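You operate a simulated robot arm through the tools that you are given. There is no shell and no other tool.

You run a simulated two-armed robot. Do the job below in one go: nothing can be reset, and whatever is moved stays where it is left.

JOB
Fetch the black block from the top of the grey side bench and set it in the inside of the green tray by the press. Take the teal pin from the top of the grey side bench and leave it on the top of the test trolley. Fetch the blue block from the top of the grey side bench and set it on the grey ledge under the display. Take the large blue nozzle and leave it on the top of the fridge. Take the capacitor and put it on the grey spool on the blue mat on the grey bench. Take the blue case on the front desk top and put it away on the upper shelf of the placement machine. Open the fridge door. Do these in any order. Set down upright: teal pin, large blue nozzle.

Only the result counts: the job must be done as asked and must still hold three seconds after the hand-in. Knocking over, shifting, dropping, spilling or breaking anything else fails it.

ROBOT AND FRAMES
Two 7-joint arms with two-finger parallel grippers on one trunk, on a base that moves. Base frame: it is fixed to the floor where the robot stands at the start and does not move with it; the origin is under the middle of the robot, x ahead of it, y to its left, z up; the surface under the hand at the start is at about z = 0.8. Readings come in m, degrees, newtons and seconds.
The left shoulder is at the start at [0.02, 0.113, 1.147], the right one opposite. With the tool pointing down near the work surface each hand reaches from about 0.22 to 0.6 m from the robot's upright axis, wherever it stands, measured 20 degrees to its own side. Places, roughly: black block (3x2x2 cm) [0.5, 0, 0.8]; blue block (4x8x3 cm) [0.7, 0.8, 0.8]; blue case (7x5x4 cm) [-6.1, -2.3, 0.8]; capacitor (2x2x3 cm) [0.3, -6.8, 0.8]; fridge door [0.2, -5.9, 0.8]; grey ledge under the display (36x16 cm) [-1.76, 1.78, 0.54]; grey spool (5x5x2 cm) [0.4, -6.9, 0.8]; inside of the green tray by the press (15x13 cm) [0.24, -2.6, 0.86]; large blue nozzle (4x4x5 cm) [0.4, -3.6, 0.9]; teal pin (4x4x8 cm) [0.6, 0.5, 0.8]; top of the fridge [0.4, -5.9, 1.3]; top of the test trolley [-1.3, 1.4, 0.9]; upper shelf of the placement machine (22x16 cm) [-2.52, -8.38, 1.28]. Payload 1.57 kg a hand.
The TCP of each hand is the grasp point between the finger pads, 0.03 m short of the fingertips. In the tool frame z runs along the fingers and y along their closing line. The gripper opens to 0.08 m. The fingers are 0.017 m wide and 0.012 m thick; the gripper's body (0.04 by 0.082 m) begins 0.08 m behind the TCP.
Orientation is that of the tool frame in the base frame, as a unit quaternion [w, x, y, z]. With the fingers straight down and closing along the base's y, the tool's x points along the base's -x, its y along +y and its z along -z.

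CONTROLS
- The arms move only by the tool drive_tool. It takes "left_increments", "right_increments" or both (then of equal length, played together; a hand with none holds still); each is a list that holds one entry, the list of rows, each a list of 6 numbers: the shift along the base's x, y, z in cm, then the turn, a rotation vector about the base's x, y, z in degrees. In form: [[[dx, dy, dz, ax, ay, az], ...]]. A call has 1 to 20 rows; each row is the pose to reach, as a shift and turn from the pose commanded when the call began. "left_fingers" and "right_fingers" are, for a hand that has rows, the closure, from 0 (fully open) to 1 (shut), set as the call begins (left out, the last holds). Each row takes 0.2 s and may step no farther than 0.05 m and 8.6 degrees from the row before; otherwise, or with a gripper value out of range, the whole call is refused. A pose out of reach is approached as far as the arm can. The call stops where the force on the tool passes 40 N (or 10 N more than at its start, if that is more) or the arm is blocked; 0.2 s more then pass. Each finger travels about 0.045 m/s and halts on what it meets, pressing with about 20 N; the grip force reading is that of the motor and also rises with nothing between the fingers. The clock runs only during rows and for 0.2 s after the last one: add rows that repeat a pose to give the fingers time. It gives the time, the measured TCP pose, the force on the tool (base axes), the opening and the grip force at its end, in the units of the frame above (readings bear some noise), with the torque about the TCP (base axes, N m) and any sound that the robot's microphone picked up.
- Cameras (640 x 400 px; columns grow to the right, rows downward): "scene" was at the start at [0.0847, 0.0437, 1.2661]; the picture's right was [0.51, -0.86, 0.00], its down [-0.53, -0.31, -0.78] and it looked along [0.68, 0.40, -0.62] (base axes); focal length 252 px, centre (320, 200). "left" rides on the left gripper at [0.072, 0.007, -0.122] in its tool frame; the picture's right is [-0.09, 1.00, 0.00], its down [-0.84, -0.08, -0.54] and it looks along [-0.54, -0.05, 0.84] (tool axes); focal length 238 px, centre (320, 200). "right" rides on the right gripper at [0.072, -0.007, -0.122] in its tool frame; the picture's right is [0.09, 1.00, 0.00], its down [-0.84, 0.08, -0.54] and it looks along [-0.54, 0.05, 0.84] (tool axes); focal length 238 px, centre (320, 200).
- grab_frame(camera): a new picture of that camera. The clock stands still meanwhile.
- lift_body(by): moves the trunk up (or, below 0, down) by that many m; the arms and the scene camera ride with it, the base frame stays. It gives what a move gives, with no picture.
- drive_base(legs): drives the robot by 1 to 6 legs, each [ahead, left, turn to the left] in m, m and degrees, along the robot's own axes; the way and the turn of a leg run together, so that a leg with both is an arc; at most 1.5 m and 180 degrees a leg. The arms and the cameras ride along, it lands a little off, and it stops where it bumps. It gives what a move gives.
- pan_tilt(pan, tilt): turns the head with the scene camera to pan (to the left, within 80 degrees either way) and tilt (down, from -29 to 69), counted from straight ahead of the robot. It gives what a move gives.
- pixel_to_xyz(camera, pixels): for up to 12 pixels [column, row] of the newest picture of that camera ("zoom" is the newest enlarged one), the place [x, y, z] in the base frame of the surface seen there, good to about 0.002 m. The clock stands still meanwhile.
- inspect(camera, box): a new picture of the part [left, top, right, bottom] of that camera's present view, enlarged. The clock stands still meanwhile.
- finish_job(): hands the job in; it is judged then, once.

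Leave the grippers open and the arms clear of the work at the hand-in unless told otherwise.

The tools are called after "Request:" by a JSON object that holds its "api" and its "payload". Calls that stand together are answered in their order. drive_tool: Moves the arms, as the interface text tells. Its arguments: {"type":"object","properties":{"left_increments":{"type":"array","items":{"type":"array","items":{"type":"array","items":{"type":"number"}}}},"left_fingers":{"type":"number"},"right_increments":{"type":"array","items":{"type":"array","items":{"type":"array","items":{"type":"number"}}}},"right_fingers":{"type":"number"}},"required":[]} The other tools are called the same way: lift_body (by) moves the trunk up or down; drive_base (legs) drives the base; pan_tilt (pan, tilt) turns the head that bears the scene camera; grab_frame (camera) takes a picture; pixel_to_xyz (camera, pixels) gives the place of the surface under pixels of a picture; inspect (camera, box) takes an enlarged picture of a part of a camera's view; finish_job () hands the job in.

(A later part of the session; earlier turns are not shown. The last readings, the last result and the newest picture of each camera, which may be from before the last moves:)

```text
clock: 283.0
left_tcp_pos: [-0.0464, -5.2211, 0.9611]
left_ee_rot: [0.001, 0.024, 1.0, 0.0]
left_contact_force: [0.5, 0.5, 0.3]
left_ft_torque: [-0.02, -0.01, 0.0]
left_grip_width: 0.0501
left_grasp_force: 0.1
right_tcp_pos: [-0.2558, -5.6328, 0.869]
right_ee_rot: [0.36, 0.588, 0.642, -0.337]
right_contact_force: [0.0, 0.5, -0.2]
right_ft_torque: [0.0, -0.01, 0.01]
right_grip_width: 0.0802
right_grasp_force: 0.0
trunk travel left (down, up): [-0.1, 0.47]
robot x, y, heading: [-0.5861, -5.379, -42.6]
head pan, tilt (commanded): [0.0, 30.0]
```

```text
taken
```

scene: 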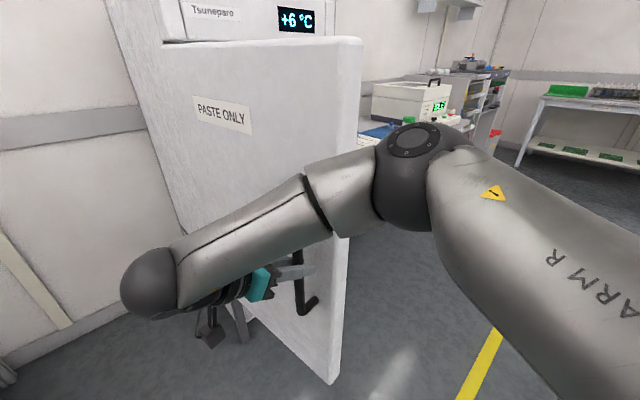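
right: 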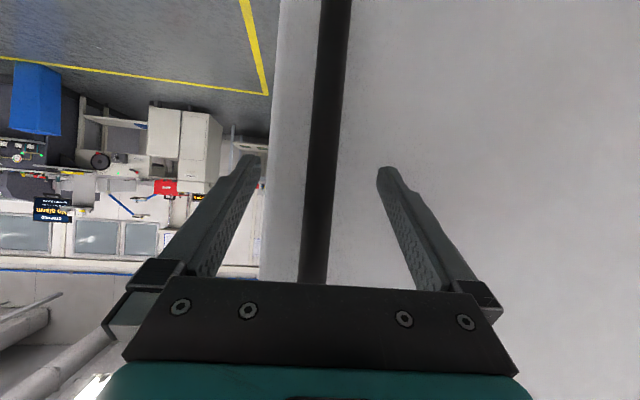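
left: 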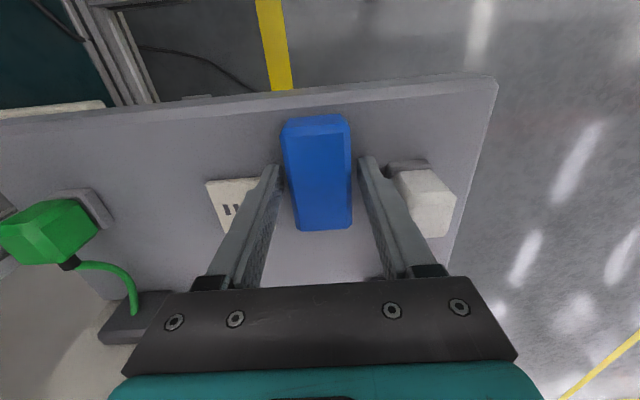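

The fingers are clear of the bar on both sides. I'll retreat along the tool axis, away from the door.

Request:
{"api": "drive_tool", "payload": {"right_increments": [[[-0.2, 2.6, 1.5, 0, 0, 0], [-0.4, 5.2, 3.1, 0, 0, 0], [-0.6, 7.8, 4.7, 0, 0, 0], [-0.8, 10.3, 6.2, 0, 0, 0]]]}}

Request:
{"api": "grab_frame", "payload": {"camera": "scene"}}

Request:
{"api": "grab_frame", "payload": {"camera": "right"}}

```text
clock: 284.0
left_tcp_pos: [-0.0466, -5.2213, 0.9613]
left_ee_rot: [0.002, 0.025, 1.0, 0.0]
left_contact_force: [-0.4, 0.8, 0.0]
left_ft_torque: [-0.01, -0.03, -0.01]
left_grip_width: 0.0498
left_grasp_force: 0.0
right_tcp_pos: [-0.274, -5.5528, 0.9354]
right_ee_rot: [0.359, 0.588, 0.642, -0.336]
right_contact_force: [-0.4, -0.1, -0.7]
right_ft_torque: [-0.05, -0.01, -0.02]
right_grip_width: 0.0797
right_grasp_force: 0.1
right hand out of reach, approached as far as the arm can: row 3, 4
trunk travel left (down, up): [-0.1, 0.47]
robot x, y, heading: [-0.5877, -5.3818, -42.8]
head pan, tilt (commanded): [0.0, 30.0]
```

```text
taken
```

scene: 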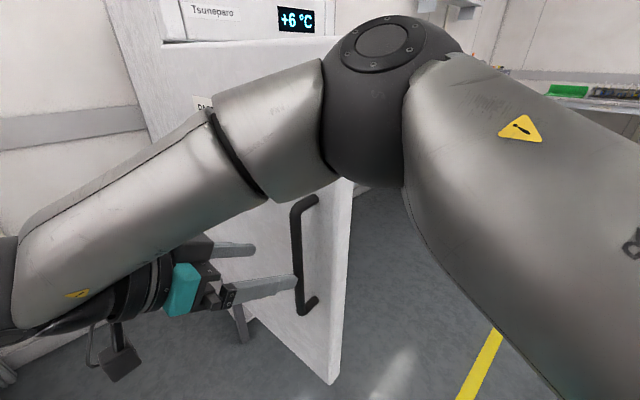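

```text
taken
```

right: 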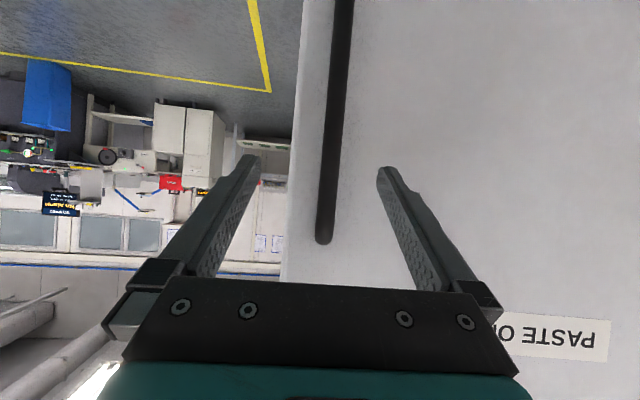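

The fingertips are clear of the handle. I'll check the elbow's position relative to the door before moving the base away.

Request:
{"api": "pixel_to_xyz", "payload": {"camera": "scene", "pixels": [[385, 100], [340, 170], [330, 120], [350, 185], [340, 230], [300, 60], [335, 380], [150, 160], [240, 250]]}}

```text
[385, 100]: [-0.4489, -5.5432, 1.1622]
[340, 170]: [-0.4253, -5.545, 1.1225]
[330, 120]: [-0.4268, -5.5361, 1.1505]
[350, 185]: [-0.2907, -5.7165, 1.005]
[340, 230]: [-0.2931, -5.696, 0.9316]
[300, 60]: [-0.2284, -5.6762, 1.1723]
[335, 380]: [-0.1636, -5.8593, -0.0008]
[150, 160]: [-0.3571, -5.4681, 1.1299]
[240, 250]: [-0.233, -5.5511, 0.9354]
```

My arm is entirely on the robot's side of the door. I'll back off diagonally 0.35 m and look at the opened door.

Request:
{"api": "drive_base", "payload": {"legs": [[-0.35, 0, 0]]}}

Request:
{"api": "drive_tool", "payload": {"right_increments": [[[-1, 1, 2, 0, 0, 0], [-2, 2, 4, 0, 0, 0], [-3, 3, 6, 0, 0, 0]]], "right_fingers": 0.3}}

Request:
{"api": "pan_tilt", "payload": {"pan": 10, "tilt": 20}}

Request:
{"api": "grab_frame", "payload": {"camera": "scene"}}

```text
clock: 286.2
left_tcp_pos: [-0.3028, -4.9849, 0.9613]
left_ee_rot: [0.001, 0.024, 1.0, 0.001]
left_contact_force: [0.4, -0.4, 0.4]
left_ft_torque: [0.01, -0.02, 0.01]
left_grip_width: 0.0501
left_grasp_force: 0.0
right_tcp_pos: [-0.5286, -5.317, 0.9358]
right_ee_rot: [0.359, 0.588, 0.642, -0.336]
right_contact_force: [0.0, -0.1, 0.7]
right_ft_torque: [-0.01, -0.03, 0.01]
right_grip_width: 0.0798
right_grasp_force: 0.1
trunk travel left (down, up): [-0.1, 0.47]
robot x, y, heading: [-0.8428, -5.143, -42.7]
head pan, tilt (commanded): [0.0, 30.0]
```

```text
clock: 287.0
left_tcp_pos: [-0.3028, -4.9862, 0.9612]
left_ee_rot: [0.001, 0.024, 1.0, -0.001]
left_contact_force: [-0.2, -0.2, -0.5]
left_ft_torque: [-0.01, 0.0, 0.01]
left_grip_width: 0.0502
left_grasp_force: 0.1
right_tcp_pos: [-0.5611, -5.2923, 0.9953]
right_ee_rot: [0.355, 0.593, 0.64, -0.336]
right_contact_force: [0.3, 0.0, 0.2]
right_ft_torque: [0.01, 0.03, 0.0]
right_grip_width: 0.0561
right_grasp_force: 0.0
trunk travel left (down, up): [-0.1, 0.47]
robot x, y, heading: [-0.8396, -5.1426, -43.0]
head pan, tilt (commanded): [0.0, 30.0]
```

```text
clock: 287.7
left_tcp_pos: [-0.3014, -4.9863, 0.962]
left_ee_rot: [0.001, 0.025, 1.0, 0.0]
left_contact_force: [0.3, 1.0, 0.4]
left_ft_torque: [0.03, 0.0, 0.0]
left_grip_width: 0.0503
left_grasp_force: 0.1
right_tcp_pos: [-0.5592, -5.2924, 0.9971]
right_ee_rot: [0.357, 0.594, 0.639, -0.333]
right_contact_force: [0.8, -0.3, -0.2]
right_ft_torque: [-0.01, -0.01, 0.03]
right_grip_width: 0.0559
right_grasp_force: 0.1
trunk travel left (down, up): [-0.1, 0.47]
robot x, y, heading: [-0.8406, -5.144, -42.6]
head pan, tilt (commanded): [10.0, 20.0]
```

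```text
taken
```

scene: 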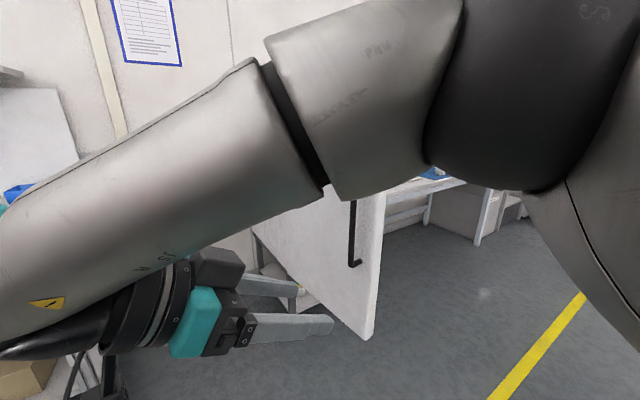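

The right arm blocks my view. I'll turn the right hand back to face ahead (yaw +42°), then level it to point down, well away from the door.

Request:
{"api": "drive_tool", "payload": {"right_increments": [[[-1.1, -3.5, 1, 0, 0, 7], [-2.2, -7, 2, 0, 0, 14], [-3.4, -10.5, 3, 0, 0, 21], [-4.5, -14, 4, 0, 0, 28], [-5.6, -17.5, 5, 0, 0, 35], [-6.7, -21, 6, 0, 0, 42]]]}}

Request:
{"api": "drive_tool", "payload": {"right_increments": [[[0, 0, 0, 5.4, 5.9, 0], [0, 0, 0, 10.8, 11.8, 0], [0, 0, 0, 16.2, 17.7, 0], [0, 0, 0, 21.6, 23.6, 0], [0, 0, 0, 27, 29.5, 0], [0, 0, 0, 32.4, 35.4, 0], [0, 0, 0, 37.8, 41.3, 0], [0, 0, 0, 40, 43.4, 0]]]}}

Request:
{"api": "grab_frame", "payload": {"camera": "scene"}}

```text
clock: 289.1
left_tcp_pos: [-0.3017, -4.9853, 0.9613]
left_ee_rot: [0.001, 0.025, 1.0, 0.0]
left_contact_force: [-0.5, 1.4, 0.2]
left_ft_torque: [0.02, -0.05, 0.0]
left_grip_width: 0.0499
left_grasp_force: 0.0
right_tcp_pos: [-0.6286, -5.4965, 1.0571]
right_ee_rot: [0.456, 0.317, 0.811, -0.184]
right_contact_force: [-0.5, -0.2, 0.0]
right_ft_torque: [0.0, 0.01, -0.03]
right_grip_width: 0.056
right_grasp_force: 0.1
trunk travel left (down, up): [-0.1, 0.47]
robot x, y, heading: [-0.8426, -5.1426, -42.9]
head pan, tilt (commanded): [10.0, 20.0]
```

```text
clock: 290.9
left_tcp_pos: [-0.3018, -4.9853, 0.9619]
left_ee_rot: [0.001, 0.025, 1.0, -0.001]
left_contact_force: [-0.8, 0.4, -0.8]
left_ft_torque: [0.0, -0.01, 0.01]
left_grip_width: 0.0499
left_grasp_force: 0.0
right_tcp_pos: [-0.6267, -5.4975, 1.0563]
right_ee_rot: [-0.004, 0.362, 0.932, -0.006]
right_contact_force: [0.1, 0.9, 0.5]
right_ft_torque: [-0.02, 0.0, 0.01]
right_grip_width: 0.0559
right_grasp_force: 0.0
trunk travel left (down, up): [-0.1, 0.47]
robot x, y, heading: [-0.8428, -5.1377, -43.0]
head pan, tilt (commanded): [10.0, 20.0]
```

```text
taken
```

scene: 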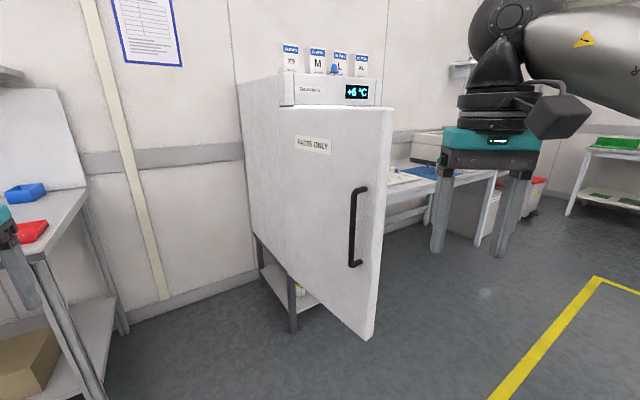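

The door stands open at about 85° and stays. I'll check the nozzle on top once more and then look around toward the front desk.

Request:
{"api": "inspect", "payload": {"camera": "scene", "box": [270, 30, 390, 105]}}

Request:
{"api": "pan_tilt", "payload": {"pan": -70, "tilt": 10}}

Request:
{"api": "grab_frame", "payload": {"camera": "scene"}}

```text
5.33 times, centred on (330, 68) of scene
```

zoom: 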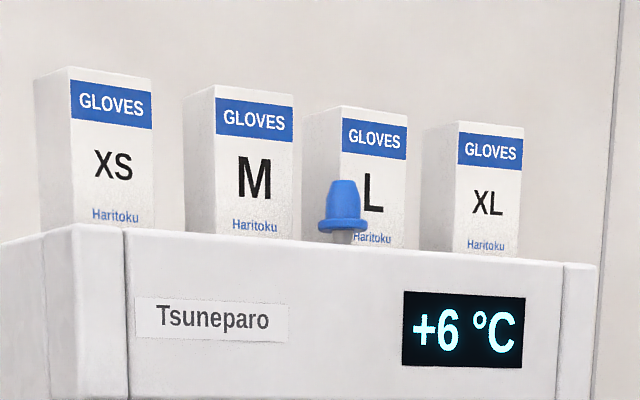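

```text
clock: 292.5
left_tcp_pos: [-0.3025, -4.986, 0.9621]
left_ee_rot: [0.001, 0.024, 1.0, 0.0]
left_contact_force: [0.9, -0.8, -1.0]
left_ft_torque: [0.01, 0.01, 0.02]
left_grip_width: 0.0501
left_grasp_force: 0.0
right_tcp_pos: [-0.6251, -5.4971, 1.0558]
right_ee_rot: [-0.003, 0.363, 0.932, -0.006]
right_contact_force: [0.0, -0.6, -1.3]
right_ft_torque: [0.02, -0.01, -0.02]
right_grip_width: 0.0558
right_grasp_force: 0.1
trunk travel left (down, up): [-0.1, 0.47]
robot x, y, heading: [-0.8406, -5.1432, -42.7]
head pan, tilt (commanded): [-70.0, 10.0]
```

```text
taken
```

scene: 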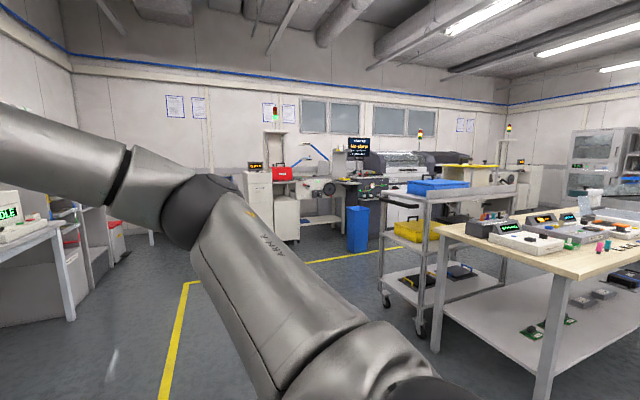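

The nozzle is upright. The room's other machines lie toward -x and -y. I'll measure the near edges of the wooden bench and the trolley before turning.

Request:
{"api": "pixel_to_xyz", "payload": {"camera": "scene", "pixels": [[562, 275], [440, 232], [540, 395], [437, 345], [415, 330], [430, 195], [180, 340], [300, 260], [355, 240], [470, 205], [600, 290], [330, 180]]}}

Request:
{"api": "pan_tilt", "payload": {"pan": -80, "tilt": 5}}

Request:
{"api": "drive_base", "payload": {"legs": [[0, 0, -60]]}}

Request:
{"api": "grab_frame", "payload": {"camera": "scene"}}

```text
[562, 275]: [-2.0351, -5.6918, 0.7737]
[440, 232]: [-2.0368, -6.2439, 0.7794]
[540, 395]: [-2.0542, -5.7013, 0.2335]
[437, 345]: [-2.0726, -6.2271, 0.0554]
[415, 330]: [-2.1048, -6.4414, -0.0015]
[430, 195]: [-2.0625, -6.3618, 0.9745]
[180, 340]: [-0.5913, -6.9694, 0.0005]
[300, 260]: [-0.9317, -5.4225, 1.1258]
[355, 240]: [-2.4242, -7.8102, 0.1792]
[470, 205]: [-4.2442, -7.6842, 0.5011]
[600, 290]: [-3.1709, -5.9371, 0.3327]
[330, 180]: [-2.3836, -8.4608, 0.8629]
```

```text
clock: 293.2
left_tcp_pos: [-0.3028, -4.9853, 0.9613]
left_ee_rot: [0.001, 0.025, 1.0, -0.001]
left_contact_force: [-0.4, 1.0, -0.3]
left_ft_torque: [0.01, 0.01, 0.02]
left_grip_width: 0.0498
left_grasp_force: 0.0
right_tcp_pos: [-0.6266, -5.4975, 1.0559]
right_ee_rot: [-0.004, 0.362, 0.932, -0.006]
right_contact_force: [-0.2, 0.8, 0.1]
right_ft_torque: [0.0, 0.02, 0.0]
right_grip_width: 0.056
right_grasp_force: 0.1
trunk travel left (down, up): [-0.1, 0.47]
robot x, y, heading: [-0.8447, -5.1435, -42.8]
head pan, tilt (commanded): [-80.0, 5.0]
```

```text
clock: 296.2
left_tcp_pos: [-0.4345, -5.5323, 0.9614]
left_ee_rot: [0.001, 0.52, 0.854, 0.0]
left_contact_force: [0.1, 0.8, -0.1]
left_ft_torque: [0.0, 0.01, -0.01]
left_grip_width: 0.0501
left_grasp_force: 0.0
right_tcp_pos: [-1.0396, -5.5085, 1.0562]
right_ee_rot: [-0.006, 0.779, 0.627, -0.004]
right_contact_force: [0.7, -1.1, 0.1]
right_ft_torque: [0.0, -0.03, 0.0]
right_grip_width: 0.0562
right_grasp_force: 0.1
trunk travel left (down, up): [-0.1, 0.47]
robot x, y, heading: [-0.8442, -5.1442, -102.7]
head pan, tilt (commanded): [-80.0, 5.0]
```

```text
taken
```

scene: 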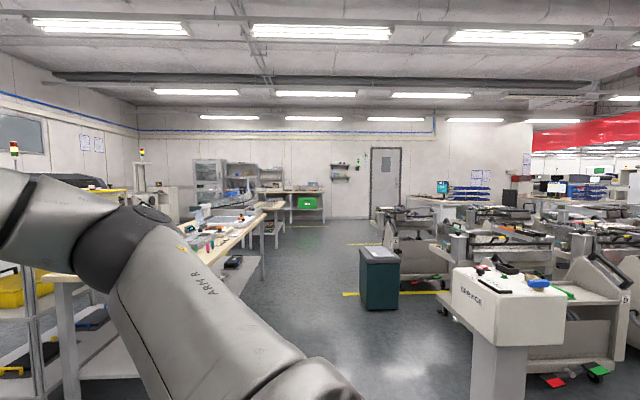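

I can see the corridor along -x: carts on the right, benches on the left, and a desk with a monitor far at (440,195). I'll measure these.

Request:
{"api": "inspect", "payload": {"camera": "scene", "box": [340, 140, 640, 330]}}

Request:
{"api": "pixel_to_xyz", "payload": {"camera": "scene", "pixels": [[440, 200], [425, 212], [470, 192], [380, 305], [400, 250], [440, 290], [425, 262], [500, 330], [360, 220], [390, 235], [270, 255], [400, 292]]}}

```text
2.11 times, centred on (490, 235) of scene
```

zoom: 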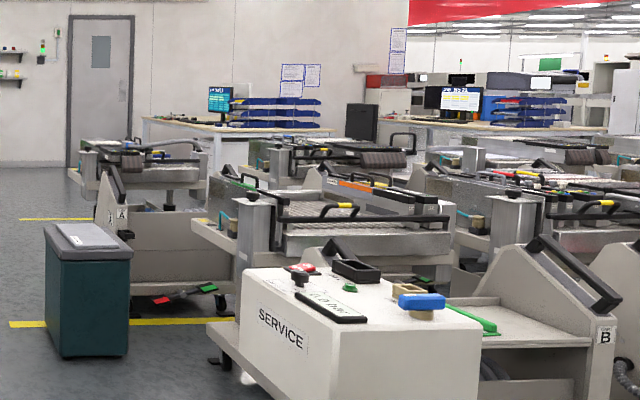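

```text
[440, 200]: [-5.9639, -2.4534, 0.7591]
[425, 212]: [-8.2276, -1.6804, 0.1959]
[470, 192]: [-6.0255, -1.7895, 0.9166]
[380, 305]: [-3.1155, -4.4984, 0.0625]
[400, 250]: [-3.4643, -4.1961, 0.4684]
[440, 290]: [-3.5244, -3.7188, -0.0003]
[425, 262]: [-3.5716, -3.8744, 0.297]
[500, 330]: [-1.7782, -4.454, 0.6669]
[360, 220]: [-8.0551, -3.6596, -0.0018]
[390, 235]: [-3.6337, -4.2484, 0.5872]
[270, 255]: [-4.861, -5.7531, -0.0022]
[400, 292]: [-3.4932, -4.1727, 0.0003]
```

The front desk's near corner is at about (-5.96, -2.45). I'll tuck the left hand in front of me, raise the trunk, turn to face -x, and drive along the corridor at y ≈ -5.1.

Request:
{"api": "drive_tool", "payload": {"left_increments": [[[-3.8, -0.4, 1, 0, 0, 0], [-7.6, -0.8, 2, 0, 0, 0], [-11.4, -1.3, 3, 0, 0, 0], [-15.2, -1.7, 4, 0, 0, 0], [-19, -2.1, 5, 0, 0, 0], [-22.8, -2.5, 6, 0, 0, 0], [-26.6, -3, 7, 0, 0, 0], [-30.4, -3.4, 8, 0, 0, 0], [-34.2, -3.8, 9, 0, 0, 0]]]}}

Request:
{"api": "lift_body", "payload": {"by": 0.2}}

Request:
{"api": "drive_base", "payload": {"legs": [[0, 0, -77]]}}

Request:
{"api": "pan_tilt", "payload": {"pan": 0, "tilt": 12}}

Request:
{"api": "grab_frame", "payload": {"camera": "scene"}}

```text
clock: 298.2
left_tcp_pos: [-0.7788, -5.5694, 1.0532]
left_ee_rot: [0.001, 0.519, 0.855, 0.0]
left_contact_force: [0.5, -0.8, 1.0]
left_ft_torque: [0.01, -0.01, 0.0]
left_grip_width: 0.0501
left_grasp_force: 0.0
right_tcp_pos: [-1.0396, -5.5086, 1.0562]
right_ee_rot: [-0.005, 0.779, 0.627, -0.003]
right_contact_force: [-0.5, 0.3, -0.3]
right_ft_torque: [0.0, -0.02, 0.01]
right_grip_width: 0.056
right_grasp_force: 0.0
trunk travel left (down, up): [-0.1, 0.47]
robot x, y, heading: [-0.8438, -5.1439, -102.8]
head pan, tilt (commanded): [-80.0, 5.0]
```

```text
clock: 300.4
left_tcp_pos: [-0.7776, -5.5694, 1.2536]
left_ee_rot: [0.0, 0.52, 0.854, 0.0]
left_contact_force: [-0.2, -0.6, -0.9]
left_ft_torque: [0.01, -0.01, 0.0]
left_grip_width: 0.0501
left_grasp_force: 0.0
right_tcp_pos: [-1.04, -5.508, 1.2551]
right_ee_rot: [-0.006, 0.779, 0.627, -0.004]
right_contact_force: [0.6, -0.9, 0.4]
right_ft_torque: [0.02, 0.04, 0.0]
right_grip_width: 0.0559
right_grasp_force: 0.1
trunk travel left (down, up): [-0.3, 0.27]
robot x, y, heading: [-0.8435, -5.1416, -102.4]
head pan, tilt (commanded): [-80.0, 5.0]
```

```text
clock: 304.1
left_tcp_pos: [-1.2449, -5.2992, 1.2518]
left_ee_rot: [0.001, 0.941, 0.34, -0.001]
left_contact_force: [0.3, 0.8, 0.6]
left_ft_torque: [0.03, 0.01, -0.02]
left_grip_width: 0.05
left_grasp_force: 0.1
right_tcp_pos: [-1.2416, -5.0299, 1.2561]
right_ee_rot: [-0.007, 1.0, 0.0, 0.002]
right_contact_force: [-0.7, 0.4, 0.1]
right_ft_torque: [0.01, 0.0, 0.0]
right_grip_width: 0.0562
right_grasp_force: 0.1
trunk travel left (down, up): [-0.3, 0.27]
robot x, y, heading: [-0.8459, -5.1438, 180.0]
head pan, tilt (commanded): [-80.0, 5.0]
```

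```text
clock: 305.7
left_tcp_pos: [-1.2445, -5.2978, 1.2526]
left_ee_rot: [0.0, 0.94, 0.34, -0.001]
left_contact_force: [0.5, -0.2, 0.1]
left_ft_torque: [-0.01, 0.01, -0.02]
left_grip_width: 0.0499
left_grasp_force: 0.0
right_tcp_pos: [-1.2426, -5.0294, 1.2559]
right_ee_rot: [-0.008, 1.0, 0.001, 0.001]
right_contact_force: [0.0, 0.7, -0.2]
right_ft_torque: [0.0, 0.02, 0.0]
right_grip_width: 0.0559
right_grasp_force: 0.0
trunk travel left (down, up): [-0.3, 0.27]
robot x, y, heading: [-0.84, -5.143, 179.7]
head pan, tilt (commanded): [0.0, 12.0]
```

```text
taken
```

scene: 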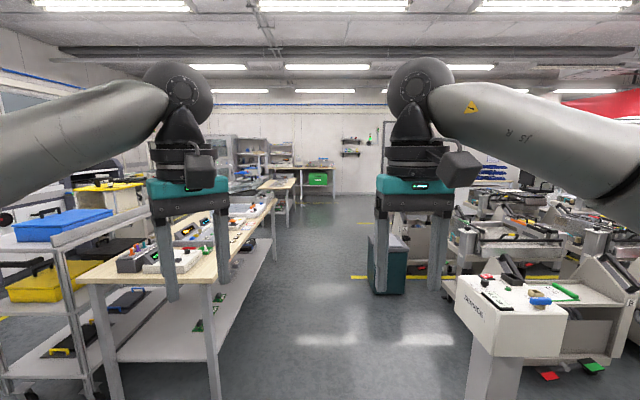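

The corridor is clear between the wooden bench (left) and the service stand and bin (right). I'll drive 4.2 m ahead.

Request:
{"api": "drive_base", "payload": {"legs": [[1.4, 0.0, 0], [1.4, 0.0, 0], [1.4, 0.0, 0]]}}

Request:
{"api": "pan_tilt", "payload": {"pan": -60, "tilt": 18}}

Request:
{"api": "grab_frame", "payload": {"camera": "scene"}}

```text
clock: 325.8
left_tcp_pos: [-5.4464, -5.1218, 1.2532]
left_ee_rot: [0.0, 0.95, 0.314, -0.001]
left_contact_force: [-0.9, -0.5, 0.5]
left_ft_torque: [0.0, -0.01, -0.01]
left_grip_width: 0.0501
left_grasp_force: 0.0
right_tcp_pos: [-5.4298, -4.854, 1.2561]
right_ee_rot: [-0.006, 1.0, -0.027, 0.001]
right_contact_force: [0.4, 0.0, 0.6]
right_ft_torque: [-0.03, 0.0, 0.0]
right_grip_width: 0.056
right_grasp_force: 0.1
trunk travel left (down, up): [-0.3, 0.27]
robot x, y, heading: [-5.0353, -4.99, 176.5]
head pan, tilt (commanded): [0.0, 12.0]
```

```text
clock: 327.1
left_tcp_pos: [-5.4469, -5.1223, 1.2525]
left_ee_rot: [0.0, 0.949, 0.314, 0.0]
left_contact_force: [0.2, 0.1, -0.1]
left_ft_torque: [-0.01, 0.02, 0.01]
left_grip_width: 0.0502
left_grasp_force: 0.1
right_tcp_pos: [-5.429, -4.855, 1.2574]
right_ee_rot: [-0.007, 1.0, -0.027, 0.001]
right_contact_force: [-0.7, 0.2, -0.2]
right_ft_torque: [0.01, 0.01, 0.02]
right_grip_width: 0.0558
right_grasp_force: 0.0
trunk travel left (down, up): [-0.3, 0.27]
robot x, y, heading: [-5.0385, -4.9917, 176.7]
head pan, tilt (commanded): [-60.0, 18.0]
```

```text
taken
```

scene: 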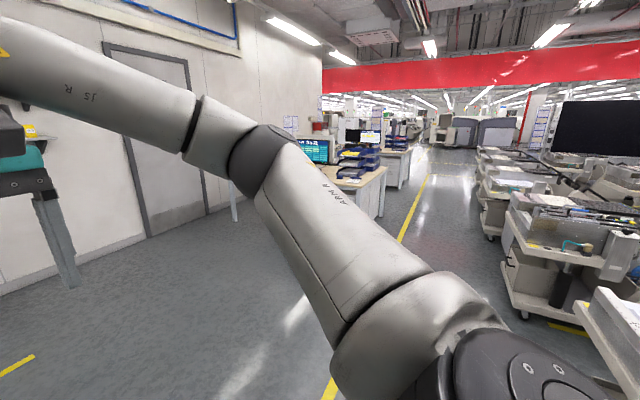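

The desk is ahead on the right. I'll drive 0.9 m more, turn right to face +y, and look at the desk.

Request:
{"api": "drive_base", "payload": {"legs": [[0.9, 0, 0], [0, 0, -86.5]]}}

Request:
{"api": "pan_tilt", "payload": {"pan": 0, "tilt": 15}}

Request:
{"api": "grab_frame", "payload": {"camera": "scene"}}

```text
clock: 335.5
left_tcp_pos: [-6.083, -4.5307, 1.2527]
left_ee_rot: [-0.001, 0.905, -0.426, 0.0]
left_contact_force: [-0.7, 0.0, 0.3]
left_ft_torque: [0.02, -0.03, -0.03]
left_grip_width: 0.0502
left_grasp_force: 0.2
right_tcp_pos: [-5.8125, -4.5354, 1.2567]
right_ee_rot: [0.004, -0.707, 0.708, -0.006]
right_contact_force: [0.3, 0.2, 0.0]
right_ft_torque: [-0.01, 0.02, -0.02]
right_grip_width: 0.0561
right_grasp_force: 0.1
trunk travel left (down, up): [-0.3, 0.27]
robot x, y, heading: [-5.9271, -4.9346, 89.6]
head pan, tilt (commanded): [-60.0, 18.0]
```

```text
clock: 336.8
left_tcp_pos: [-6.0812, -4.5321, 1.2532]
left_ee_rot: [-0.001, 0.905, -0.425, -0.001]
left_contact_force: [0.5, -1.5, -0.6]
left_ft_torque: [-0.03, -0.02, 0.0]
left_grip_width: 0.05
left_grasp_force: 0.1
right_tcp_pos: [-5.8144, -4.5346, 1.2564]
right_ee_rot: [0.004, -0.707, 0.707, -0.006]
right_contact_force: [1.5, -0.4, -0.5]
right_ft_torque: [0.0, -0.03, 0.0]
right_grip_width: 0.056
right_grasp_force: 0.0
trunk travel left (down, up): [-0.3, 0.27]
robot x, y, heading: [-5.9284, -4.9354, 89.9]
head pan, tilt (commanded): [0.0, 15.0]
```

```text
taken
```

scene: 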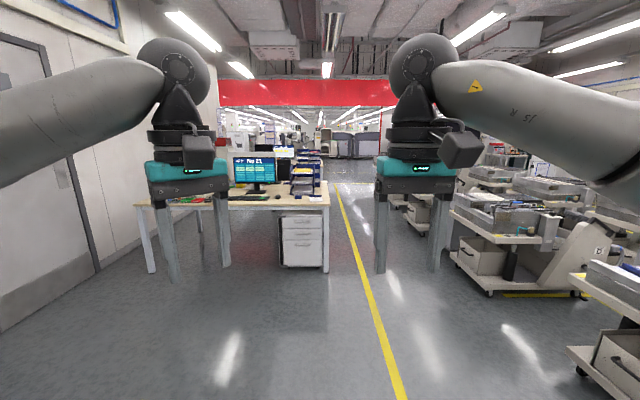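

The front desk is straight ahead, slightly left, with a monitor and blue trays. I'll measure its front edge and enlarge it.

Request:
{"api": "pixel_to_xyz", "payload": {"camera": "scene", "pixels": [[140, 205], [328, 205], [328, 268], [148, 270], [280, 205], [300, 200], [250, 200], [305, 170], [420, 235], [460, 255], [375, 345]]}}

Request:
{"api": "inspect", "payload": {"camera": "scene", "box": [130, 140, 350, 280]}}

```text
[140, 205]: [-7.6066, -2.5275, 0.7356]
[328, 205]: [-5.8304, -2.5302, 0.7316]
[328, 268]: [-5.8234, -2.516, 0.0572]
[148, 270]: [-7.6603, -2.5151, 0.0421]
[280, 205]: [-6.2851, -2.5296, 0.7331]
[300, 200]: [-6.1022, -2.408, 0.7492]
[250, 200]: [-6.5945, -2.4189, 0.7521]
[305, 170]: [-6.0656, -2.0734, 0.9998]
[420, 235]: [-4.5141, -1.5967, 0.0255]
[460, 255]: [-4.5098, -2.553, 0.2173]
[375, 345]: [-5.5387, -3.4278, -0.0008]
```

```text
2.86 times, centred on (240, 210) of scene
```

zoom: 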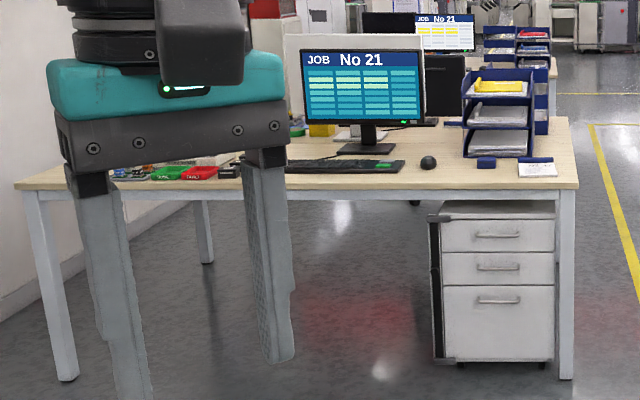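

The desk top is at z ≈ 0.749 with its front edge at y = -2.53. A small dark-blue box sits near its right part at about (-6.1, -2.4). I'll drive up to about (-6.2, -3.0) and look down.

Request:
{"api": "drive_base", "payload": {"legs": [[1.0, 0.14, 0], [0.93, 0.13, 0]]}}

Request:
{"api": "pan_tilt", "payload": {"pan": -5, "tilt": 38}}

Request:
{"api": "grab_frame", "payload": {"camera": "scene"}}

Request:
{"api": "grab_frame", "payload": {"camera": "right"}}

```text
clock: 346.6
left_tcp_pos: [-6.3473, -2.5971, 1.2528]
left_ee_rot: [-0.001, 0.908, -0.42, -0.001]
left_contact_force: [-0.4, -0.5, -0.3]
left_ft_torque: [0.01, 0.04, -0.01]
left_grip_width: 0.0498
left_grasp_force: 0.2
right_tcp_pos: [-6.0787, -2.5972, 1.2562]
right_ee_rot: [-0.004, 0.711, -0.703, 0.005]
right_contact_force: [0.4, -0.1, -0.3]
right_ft_torque: [-0.05, -0.04, -0.01]
right_grip_width: 0.0558
right_grasp_force: 0.0
trunk travel left (down, up): [-0.3, 0.27]
robot x, y, heading: [-6.1882, -2.9958, 90.3]
head pan, tilt (commanded): [0.0, 15.0]
```

```text
clock: 347.4
left_tcp_pos: [-6.3487, -2.5961, 1.2522]
left_ee_rot: [0.0, 0.907, -0.421, -0.001]
left_contact_force: [0.2, 0.9, 0.1]
left_ft_torque: [0.01, -0.01, 0.01]
left_grip_width: 0.0501
left_grasp_force: 0.0
right_tcp_pos: [-6.079, -2.5974, 1.2551]
right_ee_rot: [-0.005, 0.711, -0.703, 0.005]
right_contact_force: [-0.2, -0.5, -0.2]
right_ft_torque: [-0.02, -0.02, 0.04]
right_grip_width: 0.0561
right_grasp_force: 0.0
trunk travel left (down, up): [-0.3, 0.27]
robot x, y, heading: [-6.1893, -2.9979, 90.4]
head pan, tilt (commanded): [-5.0, 38.0]
```

```text
taken
```

scene: 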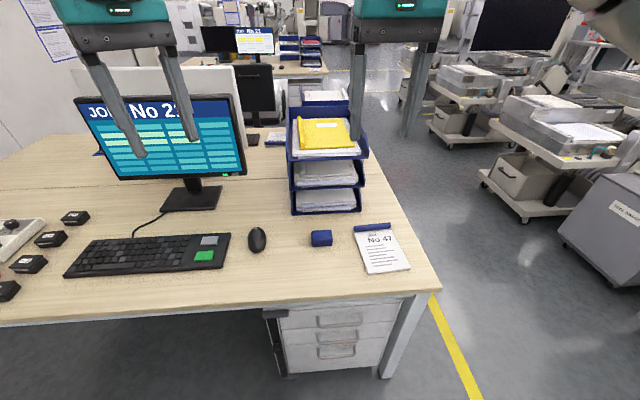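

```text
taken
```

right: 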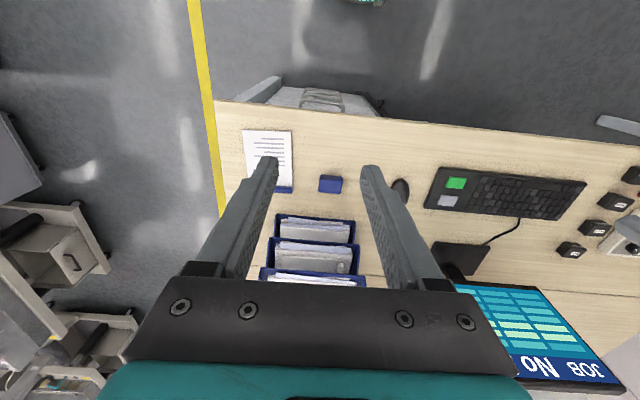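

The dark-blue case is at scene (321,238) and right picture (330,184), in front of the paper trays. I'll enlarge it and measure.

Request:
{"api": "inspect", "payload": {"camera": "scene", "box": [280, 210, 376, 270]}}

Request:
{"api": "pixel_to_xyz", "payload": {"camera": "zoom", "pixels": [[210, 150], [335, 140], [215, 190], [345, 180], [275, 165], [275, 215], [215, 230], [350, 220], [270, 145], [450, 120], [150, 150]]}}

Request:
{"api": "inspect", "payload": {"camera": "right", "box": [298, 162, 362, 208]}}

Request:
{"api": "pixel_to_xyz", "payload": {"camera": "zoom", "pixels": [[225, 140], [430, 155], [215, 270], [425, 290], [320, 220], [320, 130], [320, 310]]}}

```text
6.67 times, centred on (328, 240) of scene
```

zoom: 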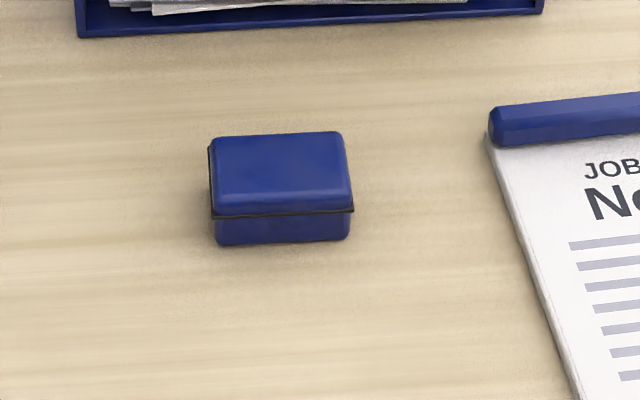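

```text
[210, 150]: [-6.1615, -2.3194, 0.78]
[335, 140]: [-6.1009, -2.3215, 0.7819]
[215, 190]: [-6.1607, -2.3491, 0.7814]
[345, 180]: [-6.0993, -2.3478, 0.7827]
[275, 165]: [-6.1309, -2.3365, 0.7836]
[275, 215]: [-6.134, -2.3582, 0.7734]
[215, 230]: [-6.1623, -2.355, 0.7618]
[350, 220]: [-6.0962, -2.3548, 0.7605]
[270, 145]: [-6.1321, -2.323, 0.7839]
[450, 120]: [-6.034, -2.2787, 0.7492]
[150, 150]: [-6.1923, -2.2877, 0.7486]
```

```text
8.70 times, centred on (330, 185) of right
```

zoom: 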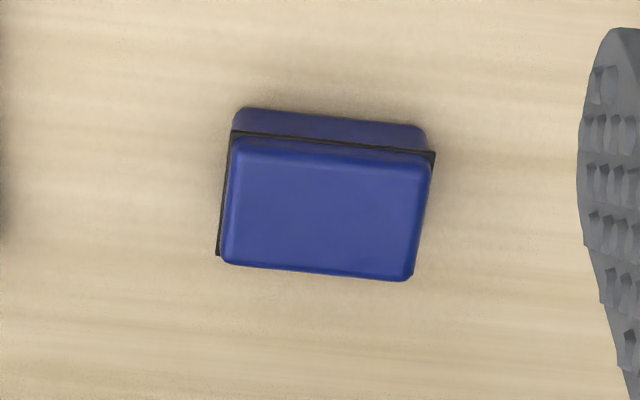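

```text
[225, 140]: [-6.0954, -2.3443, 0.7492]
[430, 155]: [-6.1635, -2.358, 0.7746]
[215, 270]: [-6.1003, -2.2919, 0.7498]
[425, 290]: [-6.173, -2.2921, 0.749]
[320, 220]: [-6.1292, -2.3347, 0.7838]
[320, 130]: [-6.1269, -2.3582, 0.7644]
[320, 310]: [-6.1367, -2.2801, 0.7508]
```

The case spans x -6.163…-6.097, y -2.358…-2.31 and z 0.749…0.784, with its centre at (-6.130, -2.334). I'll grip it across its long side (6.6 cm), since that leaves the tool free to tilt at the shelf. First I'll draw the left hand back, open the right gripper, move 0.18 m ahead and lower the trunk.

Request:
{"api": "drive_tool", "payload": {"left_increments": [[[0, -3, 0, 0, 0, 0], [0, -6, 0, 0, 0, 0], [0, -9, 0, 0, 0, 0], [0, -12, 0, 0, 0, 0], [0, -15, 0, 0, 0, 0]]], "right_increments": [[[0, 0, 0, 0, 0, 0], [0, 0, 0, 0, 0, 0], [0, 0, 0, 0, 0, 0], [0, 0, 0, 0, 0, 0], [0, 0, 0, 0, 0, 0]]], "right_fingers": 0}}

Request:
{"api": "drive_base", "payload": {"legs": [[0.18, 0, -0.4]]}}

Request:
{"api": "lift_body", "payload": {"by": -0.2}}

Request:
{"api": "grab_frame", "payload": {"camera": "right"}}

```text
clock: 348.6
left_tcp_pos: [-6.3487, -2.7464, 1.2527]
left_ee_rot: [-0.001, 0.907, -0.421, -0.001]
left_contact_force: [-0.7, -0.3, -1.0]
left_ft_torque: [0.03, 0.0, -0.01]
left_grip_width: 0.0502
left_grasp_force: 0.1
right_tcp_pos: [-6.0796, -2.5984, 1.2576]
right_ee_rot: [-0.005, 0.711, -0.703, 0.005]
right_contact_force: [0.1, 0.0, -0.4]
right_ft_torque: [0.01, 0.02, 0.0]
right_grip_width: 0.08
right_grasp_force: 0.2
trunk travel left (down, up): [-0.3, 0.27]
robot x, y, heading: [-6.1935, -2.996, 90.3]
head pan, tilt (commanded): [-5.0, 38.0]
```

```text
clock: 350.1
left_tcp_pos: [-6.3448, -2.5649, 1.253]
left_ee_rot: [0.0, 0.905, -0.425, 0.0]
left_contact_force: [1.4, 0.4, -0.6]
left_ft_torque: [-0.05, 0.03, 0.0]
left_grip_width: 0.0502
left_grasp_force: 0.1
right_tcp_pos: [-6.0751, -2.4194, 1.2572]
right_ee_rot: [-0.005, 0.708, -0.707, 0.005]
right_contact_force: [-0.4, -0.4, -0.4]
right_ft_torque: [0.02, 0.03, 0.0]
right_grip_width: 0.08
right_grasp_force: 0.1
trunk travel left (down, up): [-0.3, 0.27]
robot x, y, heading: [-6.1877, -2.8203, 89.9]
head pan, tilt (commanded): [-5.0, 38.0]
```

```text
clock: 352.3
left_tcp_pos: [-6.3443, -2.5661, 1.054]
left_ee_rot: [0.0, 0.905, -0.426, 0.0]
left_contact_force: [-0.6, 0.1, 0.2]
left_ft_torque: [-0.01, 0.02, 0.02]
left_grip_width: 0.05
left_grasp_force: 0.0
right_tcp_pos: [-6.0754, -2.4201, 1.056]
right_ee_rot: [0.004, -0.707, 0.707, -0.005]
right_contact_force: [-0.5, -0.2, 0.1]
right_ft_torque: [-0.01, 0.0, 0.02]
right_grip_width: 0.08
right_grasp_force: 0.0
trunk travel left (down, up): [-0.1, 0.47]
robot x, y, heading: [-6.1889, -2.818, 89.5]
head pan, tilt (commanded): [-5.0, 38.0]
```

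```text
taken
```

right: 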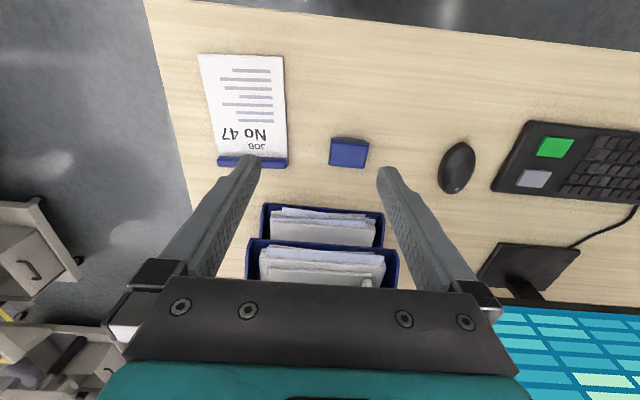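

The paper trays stand close behind the case. I'll measure their front faces to be sure the hand clears them.

Request:
{"api": "grab_frame", "payload": {"camera": "scene"}}

Request:
{"api": "pixel_to_xyz", "payload": {"camera": "right", "pixels": [[320, 210], [320, 245], [320, 290], [265, 215], [380, 220], [350, 152], [330, 140], [368, 145], [330, 165], [366, 168]]}}

```text
taken
```

scene: 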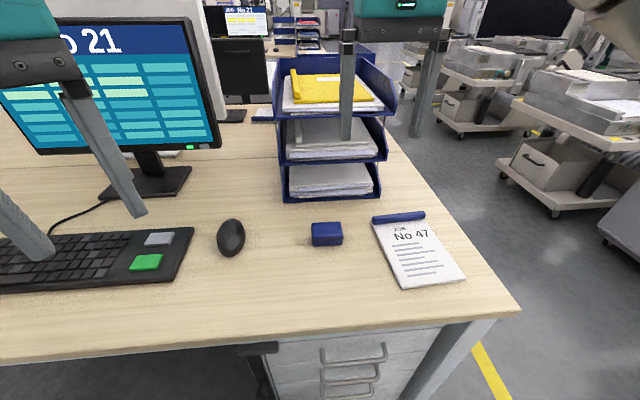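

```text
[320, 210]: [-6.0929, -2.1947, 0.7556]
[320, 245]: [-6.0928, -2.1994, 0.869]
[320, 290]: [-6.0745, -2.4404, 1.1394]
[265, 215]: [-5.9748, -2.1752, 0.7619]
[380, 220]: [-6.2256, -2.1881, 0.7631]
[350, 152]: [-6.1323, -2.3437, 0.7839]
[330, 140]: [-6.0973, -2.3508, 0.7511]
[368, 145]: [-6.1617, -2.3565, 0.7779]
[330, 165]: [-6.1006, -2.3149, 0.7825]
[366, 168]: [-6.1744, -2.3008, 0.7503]
```

The tray fronts are at y ≈ -2.2, 13 cm behind the case centre, so there is enough room. I'll move over the case at z ≈ 0.87 and check alignment.

Request:
{"api": "drive_tool", "payload": {"right_increments": [[[-1.8, 2.9, -1, 0, 0, 0], [-3.6, 5.8, -2, 0, 0, 0], [-5.45, 8.6, -4, 0, 0, 0], [-5.45, 8.6, -8, 0, 0, 0], [-5.45, 8.6, -12, 0, 0, 0], [-5.45, 8.6, -16, 0, 0, 0], [-5.45, 8.6, -18.6, 0, 0, 0], [-5.45, 8.6, -18.6, 0, 0, 0]]]}}

Request:
{"api": "grab_frame", "payload": {"camera": "right"}}

Request:
{"api": "inspect", "payload": {"camera": "right", "box": [240, 90, 400, 190]}}

```text
clock: 354.1
left_tcp_pos: [-6.345, -2.5649, 1.0524]
left_ee_rot: [0.0, 0.905, -0.425, -0.001]
left_contact_force: [0.4, 0.7, -0.5]
left_ft_torque: [-0.03, 0.02, 0.04]
left_grip_width: 0.0501
left_grasp_force: 0.1
right_tcp_pos: [-6.1269, -2.3361, 0.8702]
right_ee_rot: [0.005, -0.707, 0.707, -0.006]
right_contact_force: [-0.7, 0.2, 0.5]
right_ft_torque: [-0.01, 0.02, 0.02]
right_grip_width: 0.0799
right_grasp_force: 0.0
trunk travel left (down, up): [-0.1, 0.47]
robot x, y, heading: [-6.1908, -2.8193, 90.0]
head pan, tilt (commanded): [-5.0, 38.0]
```

```text
taken
```

right: 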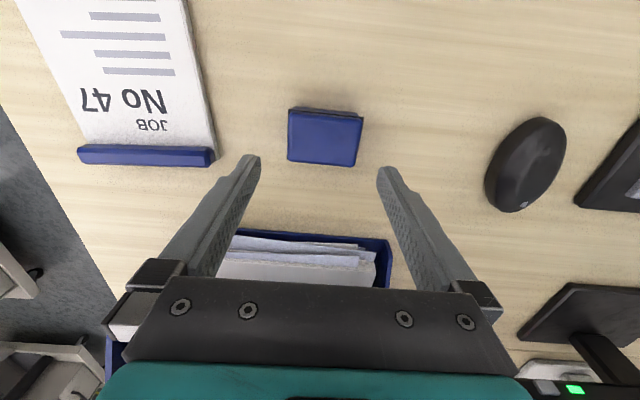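

```text
4.00 times, centred on (320, 140) of right
```

zoom: 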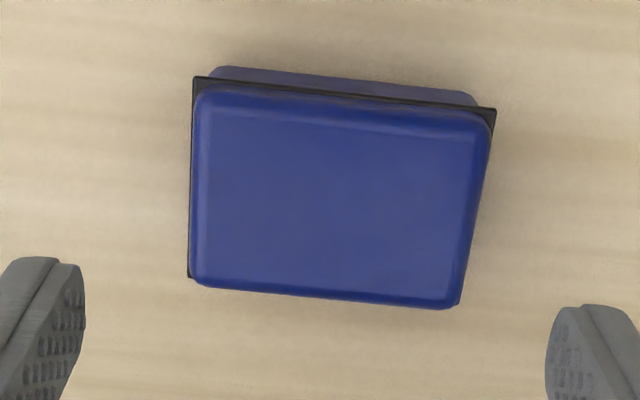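

Request:
{"api": "pixel_to_xyz", "payload": {"camera": "zoom", "pixels": [[197, 80], [492, 112], [192, 270], [460, 300], [205, 180], [475, 200], [340, 190], [340, 100], [320, 285], [200, 130], [485, 140]]}}

```text
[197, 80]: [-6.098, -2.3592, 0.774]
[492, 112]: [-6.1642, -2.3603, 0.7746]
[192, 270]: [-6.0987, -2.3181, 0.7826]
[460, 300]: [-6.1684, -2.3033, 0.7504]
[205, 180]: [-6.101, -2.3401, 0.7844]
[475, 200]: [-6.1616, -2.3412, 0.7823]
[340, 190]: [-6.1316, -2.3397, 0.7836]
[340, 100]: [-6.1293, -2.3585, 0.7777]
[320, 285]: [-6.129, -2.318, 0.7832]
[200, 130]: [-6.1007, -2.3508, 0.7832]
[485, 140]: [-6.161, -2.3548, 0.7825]
```

The case's centre is at (-6.131, -2.336) and it is square to the gripper. I'll shift 2 mm and lower until the fingertips are just at the case's top to check the side gaps.

Request:
{"api": "drive_tool", "payload": {"right_increments": [[[-0.25, 0, -2, 0, 0, 0], [-0.25, 0, -4, 0, 0, 0], [-0.25, 0, -5.2, 0, 0, 0], [-0.25, 0, -5.2, 0, 0, 0]]]}}

Request:
{"api": "grab_frame", "payload": {"camera": "right"}}

Request:
{"api": "inspect", "payload": {"camera": "scene", "box": [270, 170, 390, 270]}}

```text
clock: 355.1
left_tcp_pos: [-6.343, -2.5656, 1.0518]
left_ee_rot: [0.0, 0.905, -0.425, -0.001]
left_contact_force: [-0.1, 0.1, 0.6]
left_ft_torque: [0.03, 0.0, 0.02]
left_grip_width: 0.05
left_grasp_force: 0.0
right_tcp_pos: [-6.1298, -2.3357, 0.8195]
right_ee_rot: [-0.005, 0.708, -0.707, 0.005]
right_contact_force: [0.1, -0.5, 0.3]
right_ft_torque: [0.02, 0.03, -0.01]
right_grip_width: 0.0797
right_grasp_force: 0.1
trunk travel left (down, up): [-0.1, 0.47]
robot x, y, heading: [-6.19, -2.8154, 89.6]
head pan, tilt (commanded): [-5.0, 38.0]
```

```text
taken
```

right: 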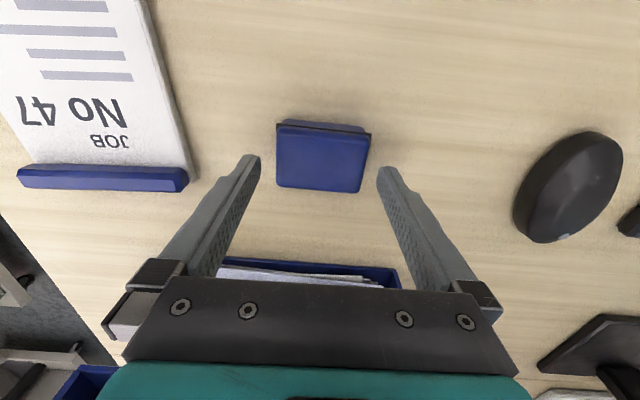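

```text
4.00 times, centred on (330, 220) of scene
```

zoom: 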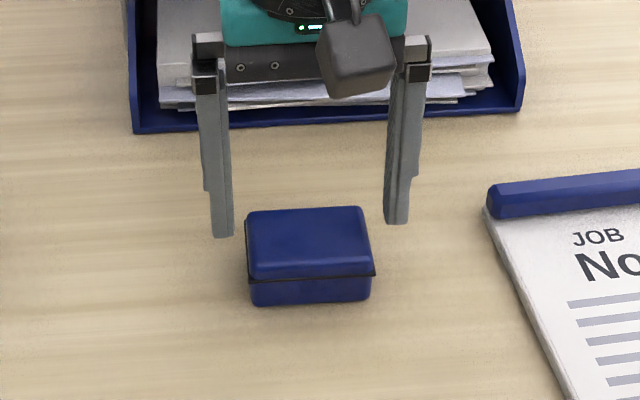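

The case sits 2 mm toward the right-hand finger. I'll shift -0.2 cm in x and descend the last 3.6 cm.

Request:
{"api": "drive_tool", "payload": {"right_increments": [[[-0.2, 0, 0, 0, 0, 0], [-0.2, 0, -1.2, 0, 0, 0], [-0.2, 0, -2.4, 0, 0, 0], [-0.2, 0, -3.3, 0, 0, 0], [-0.2, 0, -3.6, 0, 0, 0]]]}}

Request:
{"api": "grab_frame", "payload": {"camera": "right"}}

```text
clock: 356.3
left_tcp_pos: [-6.3435, -2.5649, 1.0533]
left_ee_rot: [0.0, 0.905, -0.425, 0.0]
left_contact_force: [-0.1, 0.6, 0.2]
left_ft_torque: [0.0, 0.02, 0.0]
left_grip_width: 0.0499
left_grasp_force: 0.1
right_tcp_pos: [-6.1329, -2.335, 0.7825]
right_ee_rot: [0.005, -0.707, 0.707, -0.005]
right_contact_force: [0.1, 0.4, -0.2]
right_ft_torque: [-0.06, 0.02, 0.0]
right_grip_width: 0.0799
right_grasp_force: 0.0
trunk travel left (down, up): [-0.1, 0.47]
robot x, y, heading: [-6.189, -2.8194, 89.8]
head pan, tilt (commanded): [-5.0, 38.0]
```

```text
taken
```

right: 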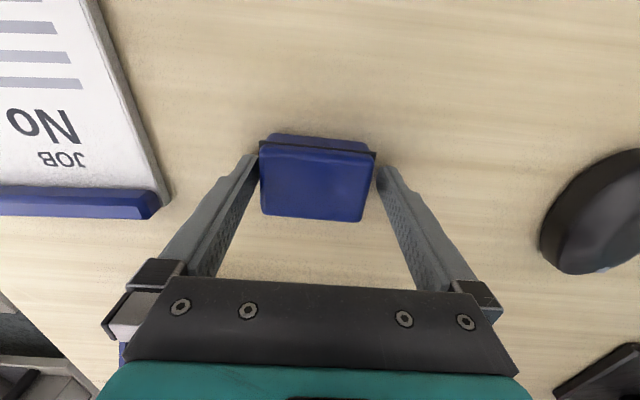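

The case lies between the pads with no contact force. I'll close the gripper and then lift 12 cm.

Request:
{"api": "drive_tool", "payload": {"right_increments": [[[0, 0, 0, 0, 0, 0], [0, 0, 0, 0, 0, 0], [0, 0, 0, 0, 0, 0], [0, 0, 0, 0, 0, 0]]], "right_fingers": 1}}

Request:
{"api": "drive_tool", "payload": {"right_increments": [[[0, 0, 1.5, 0, 0, 0], [0, 0, 4, 0, 0, 0], [0, 0, 8, 0, 0, 0], [0, 0, 12, 0, 0, 0]]]}}

Request:
{"api": "grab_frame", "payload": {"camera": "right"}}

Request:
{"api": "grab_frame", "payload": {"camera": "scene"}}

```text
clock: 357.3
left_tcp_pos: [-6.3451, -2.5649, 1.0522]
left_ee_rot: [-0.001, 0.905, -0.425, -0.001]
left_contact_force: [0.3, 0.0, -0.2]
left_ft_torque: [-0.03, 0.01, 0.01]
left_grip_width: 0.0501
left_grasp_force: 0.2
right_tcp_pos: [-6.1336, -2.335, 0.7825]
right_ee_rot: [-0.004, 0.707, -0.707, 0.006]
right_contact_force: [1.1, 0.6, 0.0]
right_ft_torque: [0.01, 0.04, -0.01]
right_grip_width: 0.0654
right_grasp_force: 20.3
trunk travel left (down, up): [-0.1, 0.47]
robot x, y, heading: [-6.1926, -2.8244, 89.7]
head pan, tilt (commanded): [-5.0, 38.0]
```

```text
clock: 358.3
left_tcp_pos: [-6.3452, -2.5669, 1.0527]
left_ee_rot: [-0.001, 0.905, -0.425, 0.0]
left_contact_force: [-0.7, 0.3, 0.0]
left_ft_torque: [-0.02, 0.0, 0.02]
left_grip_width: 0.05
left_grasp_force: 0.0
right_tcp_pos: [-6.1322, -2.335, 0.9027]
right_ee_rot: [-0.005, 0.708, -0.706, 0.005]
right_contact_force: [-0.5, 0.8, -1.0]
right_ft_torque: [0.0, -0.01, 0.01]
right_grip_width: 0.0655
right_grasp_force: 19.7
trunk travel left (down, up): [-0.1, 0.47]
robot x, y, heading: [-6.1887, -2.817, 89.9]
head pan, tilt (commanded): [-5.0, 38.0]
```

```text
taken
```

right: 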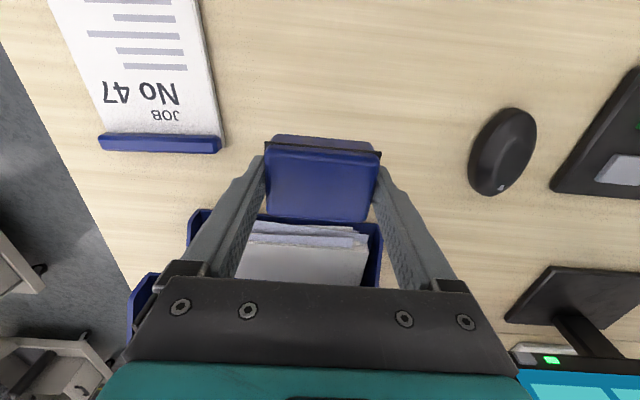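

```text
taken
```

scene: 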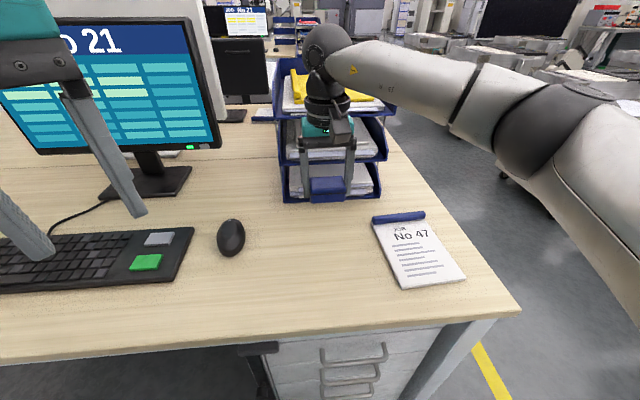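

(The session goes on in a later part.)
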